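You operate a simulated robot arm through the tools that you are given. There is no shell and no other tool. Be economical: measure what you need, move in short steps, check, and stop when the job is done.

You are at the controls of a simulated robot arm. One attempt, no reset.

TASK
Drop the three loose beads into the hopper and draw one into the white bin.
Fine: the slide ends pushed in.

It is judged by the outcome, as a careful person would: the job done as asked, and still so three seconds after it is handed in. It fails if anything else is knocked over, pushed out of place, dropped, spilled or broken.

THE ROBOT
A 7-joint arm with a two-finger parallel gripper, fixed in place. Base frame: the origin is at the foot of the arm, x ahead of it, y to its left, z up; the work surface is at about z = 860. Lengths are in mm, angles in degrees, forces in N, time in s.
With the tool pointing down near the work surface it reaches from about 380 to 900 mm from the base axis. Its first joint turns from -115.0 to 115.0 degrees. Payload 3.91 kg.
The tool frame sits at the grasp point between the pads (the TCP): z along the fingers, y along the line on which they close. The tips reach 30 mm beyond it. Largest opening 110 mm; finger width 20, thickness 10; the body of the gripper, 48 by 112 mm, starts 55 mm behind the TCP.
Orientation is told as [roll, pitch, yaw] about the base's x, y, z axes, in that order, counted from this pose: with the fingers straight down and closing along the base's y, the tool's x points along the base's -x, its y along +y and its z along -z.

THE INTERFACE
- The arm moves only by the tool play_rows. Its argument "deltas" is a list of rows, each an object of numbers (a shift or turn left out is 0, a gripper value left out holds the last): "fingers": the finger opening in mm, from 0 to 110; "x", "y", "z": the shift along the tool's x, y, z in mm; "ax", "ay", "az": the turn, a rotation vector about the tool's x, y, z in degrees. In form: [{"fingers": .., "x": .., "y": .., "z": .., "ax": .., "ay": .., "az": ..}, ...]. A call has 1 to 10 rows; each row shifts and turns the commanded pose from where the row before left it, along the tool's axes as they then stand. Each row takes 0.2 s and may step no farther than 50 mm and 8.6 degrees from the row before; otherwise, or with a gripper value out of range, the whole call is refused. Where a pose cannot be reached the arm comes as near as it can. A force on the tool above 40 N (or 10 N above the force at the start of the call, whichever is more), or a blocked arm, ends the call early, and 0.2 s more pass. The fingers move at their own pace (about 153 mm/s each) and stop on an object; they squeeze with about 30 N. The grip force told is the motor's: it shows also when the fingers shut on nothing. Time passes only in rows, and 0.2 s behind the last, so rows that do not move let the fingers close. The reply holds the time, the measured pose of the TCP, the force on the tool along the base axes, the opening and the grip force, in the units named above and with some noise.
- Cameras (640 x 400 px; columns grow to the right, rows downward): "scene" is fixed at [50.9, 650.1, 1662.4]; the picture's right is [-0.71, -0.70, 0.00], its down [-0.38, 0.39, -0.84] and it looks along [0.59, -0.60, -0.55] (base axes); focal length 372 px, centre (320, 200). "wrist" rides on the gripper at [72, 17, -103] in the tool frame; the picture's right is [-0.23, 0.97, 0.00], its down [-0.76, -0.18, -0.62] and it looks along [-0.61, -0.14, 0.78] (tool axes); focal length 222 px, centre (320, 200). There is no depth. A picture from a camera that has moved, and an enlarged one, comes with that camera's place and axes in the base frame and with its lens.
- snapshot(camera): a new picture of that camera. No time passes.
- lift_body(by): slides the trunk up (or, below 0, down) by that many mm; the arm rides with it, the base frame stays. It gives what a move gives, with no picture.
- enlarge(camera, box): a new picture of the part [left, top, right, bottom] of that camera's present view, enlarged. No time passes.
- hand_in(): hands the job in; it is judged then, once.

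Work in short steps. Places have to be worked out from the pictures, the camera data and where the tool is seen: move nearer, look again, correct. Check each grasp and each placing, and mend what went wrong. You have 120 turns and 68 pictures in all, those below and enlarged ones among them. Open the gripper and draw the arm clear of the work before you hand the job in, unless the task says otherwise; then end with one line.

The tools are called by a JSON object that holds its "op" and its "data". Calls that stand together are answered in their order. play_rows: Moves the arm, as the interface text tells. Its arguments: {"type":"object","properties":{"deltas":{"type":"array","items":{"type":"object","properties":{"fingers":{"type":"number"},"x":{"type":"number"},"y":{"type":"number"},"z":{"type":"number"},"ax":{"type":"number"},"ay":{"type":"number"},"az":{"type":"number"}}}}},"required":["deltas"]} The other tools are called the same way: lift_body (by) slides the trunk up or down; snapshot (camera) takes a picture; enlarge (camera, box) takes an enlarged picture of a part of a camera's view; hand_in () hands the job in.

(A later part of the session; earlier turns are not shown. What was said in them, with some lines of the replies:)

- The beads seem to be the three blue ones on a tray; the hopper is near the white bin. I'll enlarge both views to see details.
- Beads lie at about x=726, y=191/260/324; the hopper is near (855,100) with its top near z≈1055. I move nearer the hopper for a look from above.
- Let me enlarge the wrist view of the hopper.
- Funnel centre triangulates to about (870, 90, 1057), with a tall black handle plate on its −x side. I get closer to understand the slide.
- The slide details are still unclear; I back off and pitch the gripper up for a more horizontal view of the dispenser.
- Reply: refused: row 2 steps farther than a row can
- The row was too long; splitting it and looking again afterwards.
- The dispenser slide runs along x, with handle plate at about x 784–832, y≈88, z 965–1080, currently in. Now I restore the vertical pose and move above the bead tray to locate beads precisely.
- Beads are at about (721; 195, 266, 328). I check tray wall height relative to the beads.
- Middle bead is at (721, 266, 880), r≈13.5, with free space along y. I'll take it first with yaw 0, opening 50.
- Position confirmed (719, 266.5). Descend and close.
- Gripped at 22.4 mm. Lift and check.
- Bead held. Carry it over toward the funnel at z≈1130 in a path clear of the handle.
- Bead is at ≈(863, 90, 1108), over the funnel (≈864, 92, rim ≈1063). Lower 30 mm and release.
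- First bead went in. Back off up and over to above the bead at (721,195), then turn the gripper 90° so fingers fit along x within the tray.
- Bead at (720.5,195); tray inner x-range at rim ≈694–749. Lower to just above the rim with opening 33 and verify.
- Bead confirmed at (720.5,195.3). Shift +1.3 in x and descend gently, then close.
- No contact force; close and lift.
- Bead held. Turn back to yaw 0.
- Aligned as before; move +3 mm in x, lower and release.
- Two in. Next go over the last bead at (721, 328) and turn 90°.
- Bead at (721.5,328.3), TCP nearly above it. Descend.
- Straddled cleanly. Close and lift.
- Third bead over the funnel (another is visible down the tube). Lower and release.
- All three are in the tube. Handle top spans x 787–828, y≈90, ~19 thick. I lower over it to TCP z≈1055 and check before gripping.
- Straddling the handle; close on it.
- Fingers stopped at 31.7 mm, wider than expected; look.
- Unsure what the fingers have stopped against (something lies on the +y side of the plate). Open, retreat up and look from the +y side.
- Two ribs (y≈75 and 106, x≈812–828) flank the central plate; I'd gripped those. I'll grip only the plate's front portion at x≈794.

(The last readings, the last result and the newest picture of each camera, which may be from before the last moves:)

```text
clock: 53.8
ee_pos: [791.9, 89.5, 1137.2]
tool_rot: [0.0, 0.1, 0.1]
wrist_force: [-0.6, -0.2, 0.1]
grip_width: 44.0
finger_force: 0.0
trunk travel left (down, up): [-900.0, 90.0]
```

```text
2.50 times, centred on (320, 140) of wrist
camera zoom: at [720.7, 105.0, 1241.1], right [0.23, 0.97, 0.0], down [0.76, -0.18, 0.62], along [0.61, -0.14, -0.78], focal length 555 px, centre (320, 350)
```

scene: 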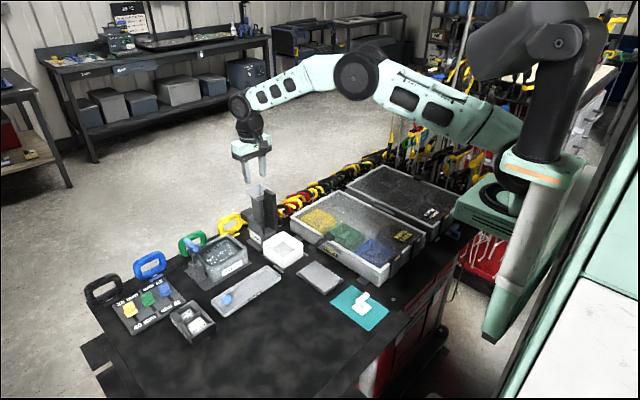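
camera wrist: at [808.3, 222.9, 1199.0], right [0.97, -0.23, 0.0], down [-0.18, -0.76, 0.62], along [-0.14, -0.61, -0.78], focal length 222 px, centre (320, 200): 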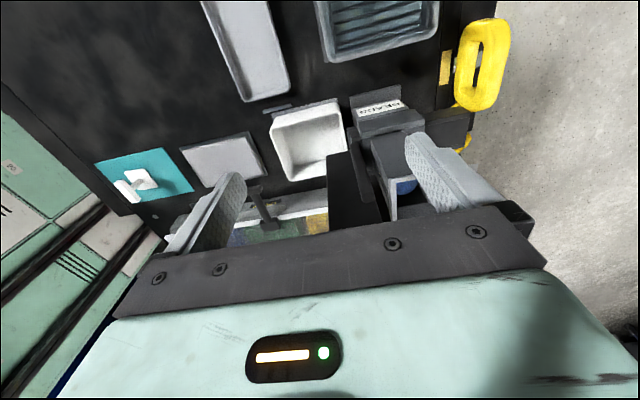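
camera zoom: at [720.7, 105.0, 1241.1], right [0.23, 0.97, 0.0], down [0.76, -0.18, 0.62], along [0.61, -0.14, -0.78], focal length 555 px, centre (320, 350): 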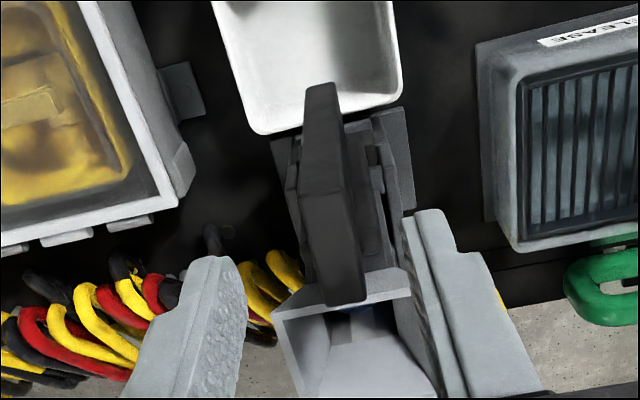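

Aligned over the plate front. Descend and close.

{"op": "play_rows", "data": {"deltas": [{"z": 30, "y": 0.5, "x": -1}, {"z": 30}, {"z": 20}, {"fingers": 25}, {"fingers": 2}, {}, {}]}}

{"op": "enlarge", "data": {"camera": "wrist", "box": [220, 80, 420, 220]}}

```text
clock: 55.4
ee_pos: [794.8, 90.2, 1057.4]
tool_rot: [0.0, 0.0, 0.1]
wrist_force: [0.1, 2.2, 2.1]
grip_width: 14.0
finger_force: 44.7
trunk travel left (down, up): [-900.0, 90.0]
```

```text
2.86 times, centred on (320, 150) of wrist
camera zoom: at [722.2, 106.5, 1160.9], right [0.23, 0.97, 0.0], down [0.76, -0.18, 0.62], along [0.61, -0.14, -0.78], focal length 635 px, centre (320, 343)
```

zoom: 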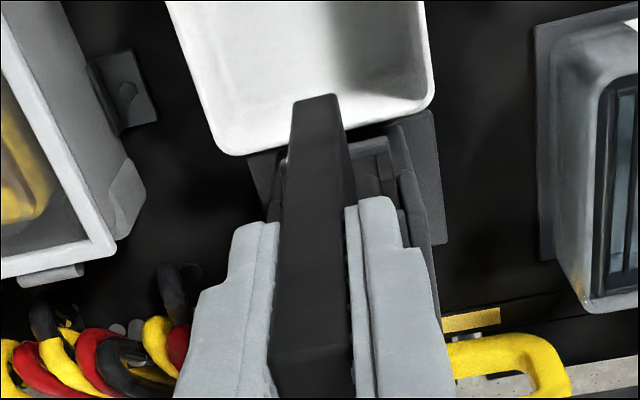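

Plate gripped at 14 mm. Pull gently toward −x by 12 mm.

{"op": "play_rows", "data": {"deltas": [{"x": 4}, {"x": 4}, {"x": 4}, {}]}}

{"op": "enlarge", "data": {"camera": "scene", "box": [230, 165, 310, 265]}}

```text
clock: 56.4
ee_pos: [780.8, 90.8, 1057.6]
tool_rot: [0.0, 0.1, 0.2]
wrist_force: [0.9, 2.1, -10.4]
grip_width: 13.8
finger_force: 45.0
trunk travel left (down, up): [-900.0, 90.0]
```

```text
4.00 times, centred on (270, 215) of scene
camera zoom: at [50.9, 650.1, 1662.4], right [-0.71, -0.7, 0.0], down [-0.38, 0.39, -0.84], along [0.59, -0.6, -0.55], focal length 1487 px, centre (520, 140)
```

zoom: 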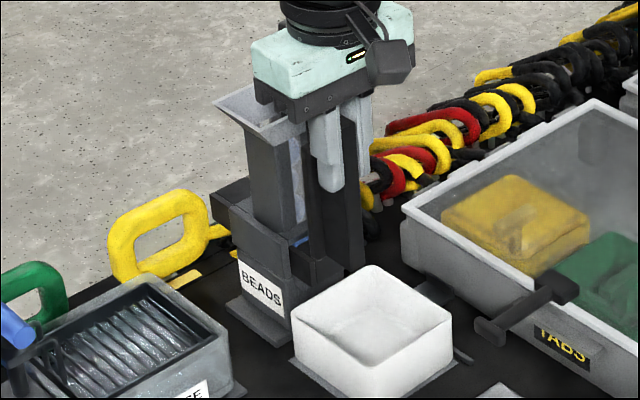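

The slide is moving smoothly, with a bead in view in the pocket. Continue another 24 mm.

{"op": "play_rows", "data": {"deltas": [{"x": 6}, {"x": 6}, {"x": 6}, {"x": 6}, {}]}}

{"op": "enlarge", "data": {"camera": "scene", "box": [230, 165, 310, 265]}}

```text
clock: 57.6
ee_pos: [757.9, 89.9, 1057.1]
tool_rot: [0.0, 0.2, -0.1]
wrist_force: [-0.7, 2.4, -21.7]
grip_width: 13.7
finger_force: 44.7
trunk travel left (down, up): [-900.0, 90.0]
```

```text
4.00 times, centred on (270, 215) of scene
camera zoom: at [50.9, 650.1, 1662.4], right [-0.71, -0.7, 0.0], down [-0.38, 0.39, -0.84], along [0.59, -0.6, -0.55], focal length 1487 px, centre (520, 140)
```

zoom: 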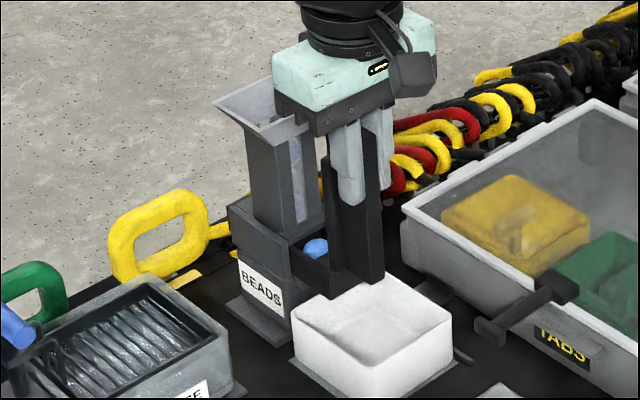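

Downward pull builds up (−21.7 N), suggesting the slide runs slightly downhill; I relieve with a 1 mm lowering.

{"op": "play_rows", "data": {"deltas": [{"z": 1}, {}]}}

```text
clock: 58.2
ee_pos: [758.2, 90.7, 1057.6]
tool_rot: [0.0, 0.0, 0.1]
wrist_force: [-0.1, 1.3, -12.2]
grip_width: 13.9
finger_force: 45.1
trunk travel left (down, up): [-900.0, 90.0]
```

{"op": "play_rows", "data": {"deltas": [{"z": 1}, {"x": 6, "z": 0.4}, {"x": 6, "z": 0.4}, {"x": 4, "z": 0.3}, {}]}}

{"op": "enlarge", "data": {"camera": "scene", "box": [230, 165, 310, 265]}}

```text
clock: 59.4
ee_pos: [742.1, 91.0, 1056.9]
tool_rot: [-0.1, -0.2, 0.1]
wrist_force: [-0.2, -0.2, 11.3]
grip_width: 13.9
finger_force: 45.0
trunk travel left (down, up): [-900.0, 90.0]
```

```text
4.00 times, centred on (270, 215) of scene
camera zoom: at [50.9, 650.1, 1662.4], right [-0.71, -0.7, 0.0], down [-0.38, 0.39, -0.84], along [0.59, -0.6, -0.55], focal length 1487 px, centre (520, 140)
```

zoom: 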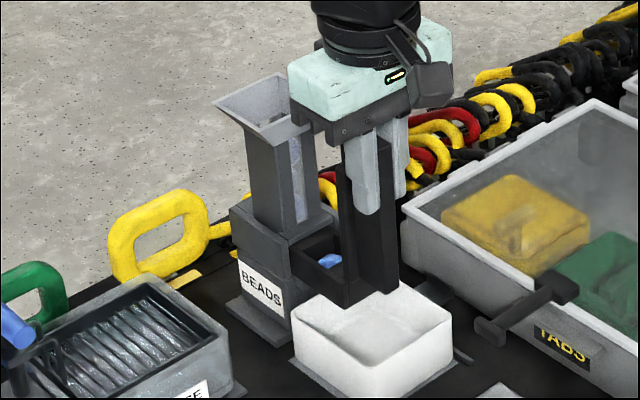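

Over-corrected slightly; raise 1 mm and continue pulling.

{"op": "play_rows", "data": {"deltas": [{"z": -1}, {"x": 5}, {"x": 5}, {}]}}

{"op": "enlarge", "data": {"camera": "scene", "box": [230, 165, 310, 265]}}

```text
clock: 60.4
ee_pos: [731.5, 89.7, 1057.2]
tool_rot: [0.0, 0.0, 0.0]
wrist_force: [0.5, -1.9, 2.8]
grip_width: 13.8
finger_force: 45.3
trunk travel left (down, up): [-900.0, 90.0]
```

```text
4.00 times, centred on (270, 215) of scene
camera zoom: at [50.9, 650.1, 1662.4], right [-0.71, -0.7, 0.0], down [-0.38, 0.39, -0.84], along [0.59, -0.6, -0.55], focal length 1487 px, centre (520, 140)
```

zoom: 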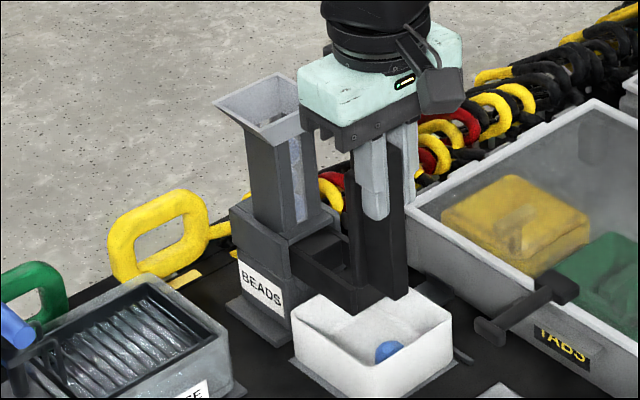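

The bead is in the white bin. Now push the slide back in.

{"op": "play_rows", "data": {"deltas": [{"x": -6}, {"x": -6}, {"x": -6}, {"x": -6}, {"x": -6}, {}]}}

```text
clock: 61.8
ee_pos: [761.2, 90.3, 1056.4]
tool_rot: [0.0, -0.1, 0.0]
wrist_force: [0.6, -6.1, 16.5]
grip_width: 13.7
finger_force: 44.8
trunk travel left (down, up): [-900.0, 90.0]
```

{"op": "play_rows", "data": {"deltas": [{"z": -1.3, "y": 0.5}, {"x": -6}, {"x": -6}, {"x": -6}, {"x": -6}, {"x": -6}, {"x": -3}, {}]}}

{"op": "enlarge", "data": {"camera": "scene", "box": [230, 165, 310, 265]}}

```text
clock: 63.6
ee_pos: [794.9, 89.5, 1057.1]
tool_rot: [0.0, 0.1, 0.1]
wrist_force: [-1.5, -8.1, -4.9]
grip_width: 13.7
finger_force: 45.3
trunk travel left (down, up): [-900.0, 90.0]
```

```text
4.00 times, centred on (270, 215) of scene
camera zoom: at [50.9, 650.1, 1662.4], right [-0.71, -0.7, 0.0], down [-0.38, 0.39, -0.84], along [0.59, -0.6, -0.55], focal length 1487 px, centre (520, 140)
```

zoom: 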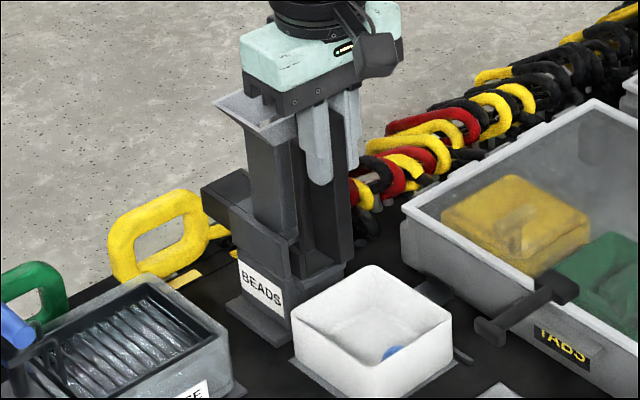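

Slide appears back at its start; nudge 2 mm more to feel for the stop.

{"op": "play_rows", "data": {"deltas": [{"x": -1}, {"x": -1}, {}]}}

```text
clock: 64.4
ee_pos: [794.8, 90.8, 1057.5]
tool_rot: [0.0, 0.2, 0.1]
wrist_force: [-15.1, -10.7, -2.8]
grip_width: 14.0
finger_force: 45.3
trunk travel left (down, up): [-900.0, 90.0]
```

The stop is felt (−15 N): fully in. Release the handle and rise clear.

{"op": "play_rows", "data": {"deltas": [{"x": 1.5}, {"fingers": 40}, {}, {"z": -40}, {"z": -40}, {"z": -40}, {"x": 40, "z": -20}, {"x": 45}, {"x": 45}, {}]}}

{"op": "snapshot", "data": {"camera": "scene"}}

{"op": "enlarge", "data": {"camera": "scene", "box": [230, 165, 310, 265]}}

{"op": "snapshot", "data": {"camera": "wrist"}}

```text
clock: 66.6
ee_pos: [666.1, 94.1, 1195.8]
tool_rot: [0.0, 0.0, 0.0]
wrist_force: [0.2, 0.2, -0.2]
grip_width: 40.0
finger_force: 0.1
trunk travel left (down, up): [-900.0, 90.0]
```

```text
19 pictures are left
```

scene: 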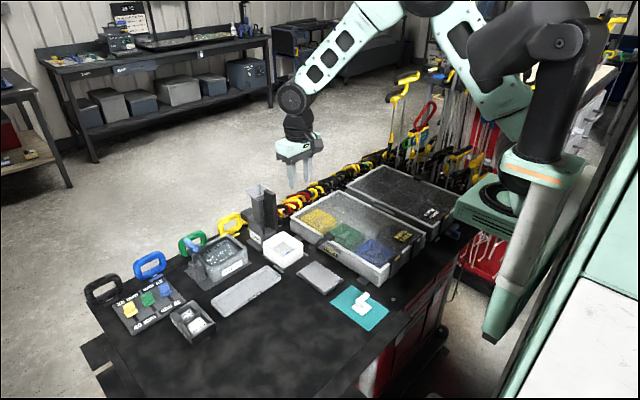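

```text
4.00 times, centred on (270, 215) of scene
camera zoom: at [50.9, 650.1, 1662.4], right [-0.71, -0.7, 0.0], down [-0.38, 0.39, -0.84], along [0.59, -0.6, -0.55], focal length 1487 px, centre (520, 140)
```

zoom: 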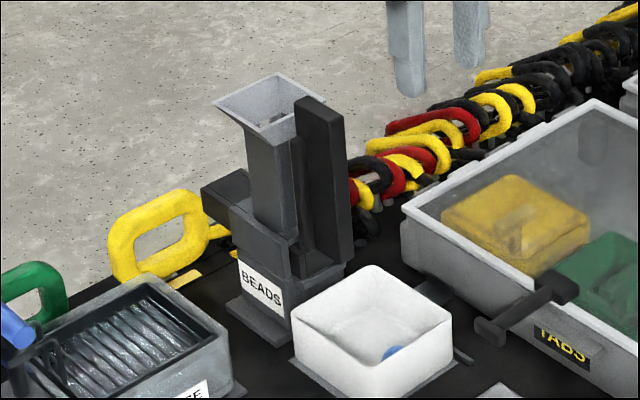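

```text
17 pictures are left
camera wrist: at [594.2, 110.3, 1299.7], right [0.23, 0.97, 0.0], down [0.76, -0.18, 0.62], along [0.61, -0.14, -0.78], focal length 222 px, centre (320, 200)
```

wrist: 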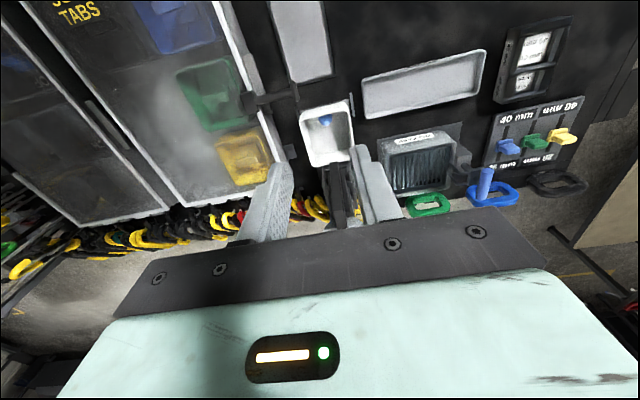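

One bead is in the bin, two remain in the hopper, the slide is in, and nothing else has moved. Open fully and hand in.

{"op": "play_rows", "data": {"deltas": [{"fingers": 110, "z": -40}, {}, {}]}}

{"op": "hand_in", "data": {}}

```text
clock: 67.4
ee_pos: [665.7, 90.6, 1236.5]
tool_rot: [0.0, 0.0, 0.0]
wrist_force: [0.7, -0.2, 0.0]
grip_width: 109.9
finger_force: 0.0
trunk travel left (down, up): [-900.0, 90.0]
```

```text
The job is handed in.
```

I dropped all three beads into the hopper, drew one into the white bin, pushed the slide back in to its stop, and handed the job in with the gripper open and the arm clear.
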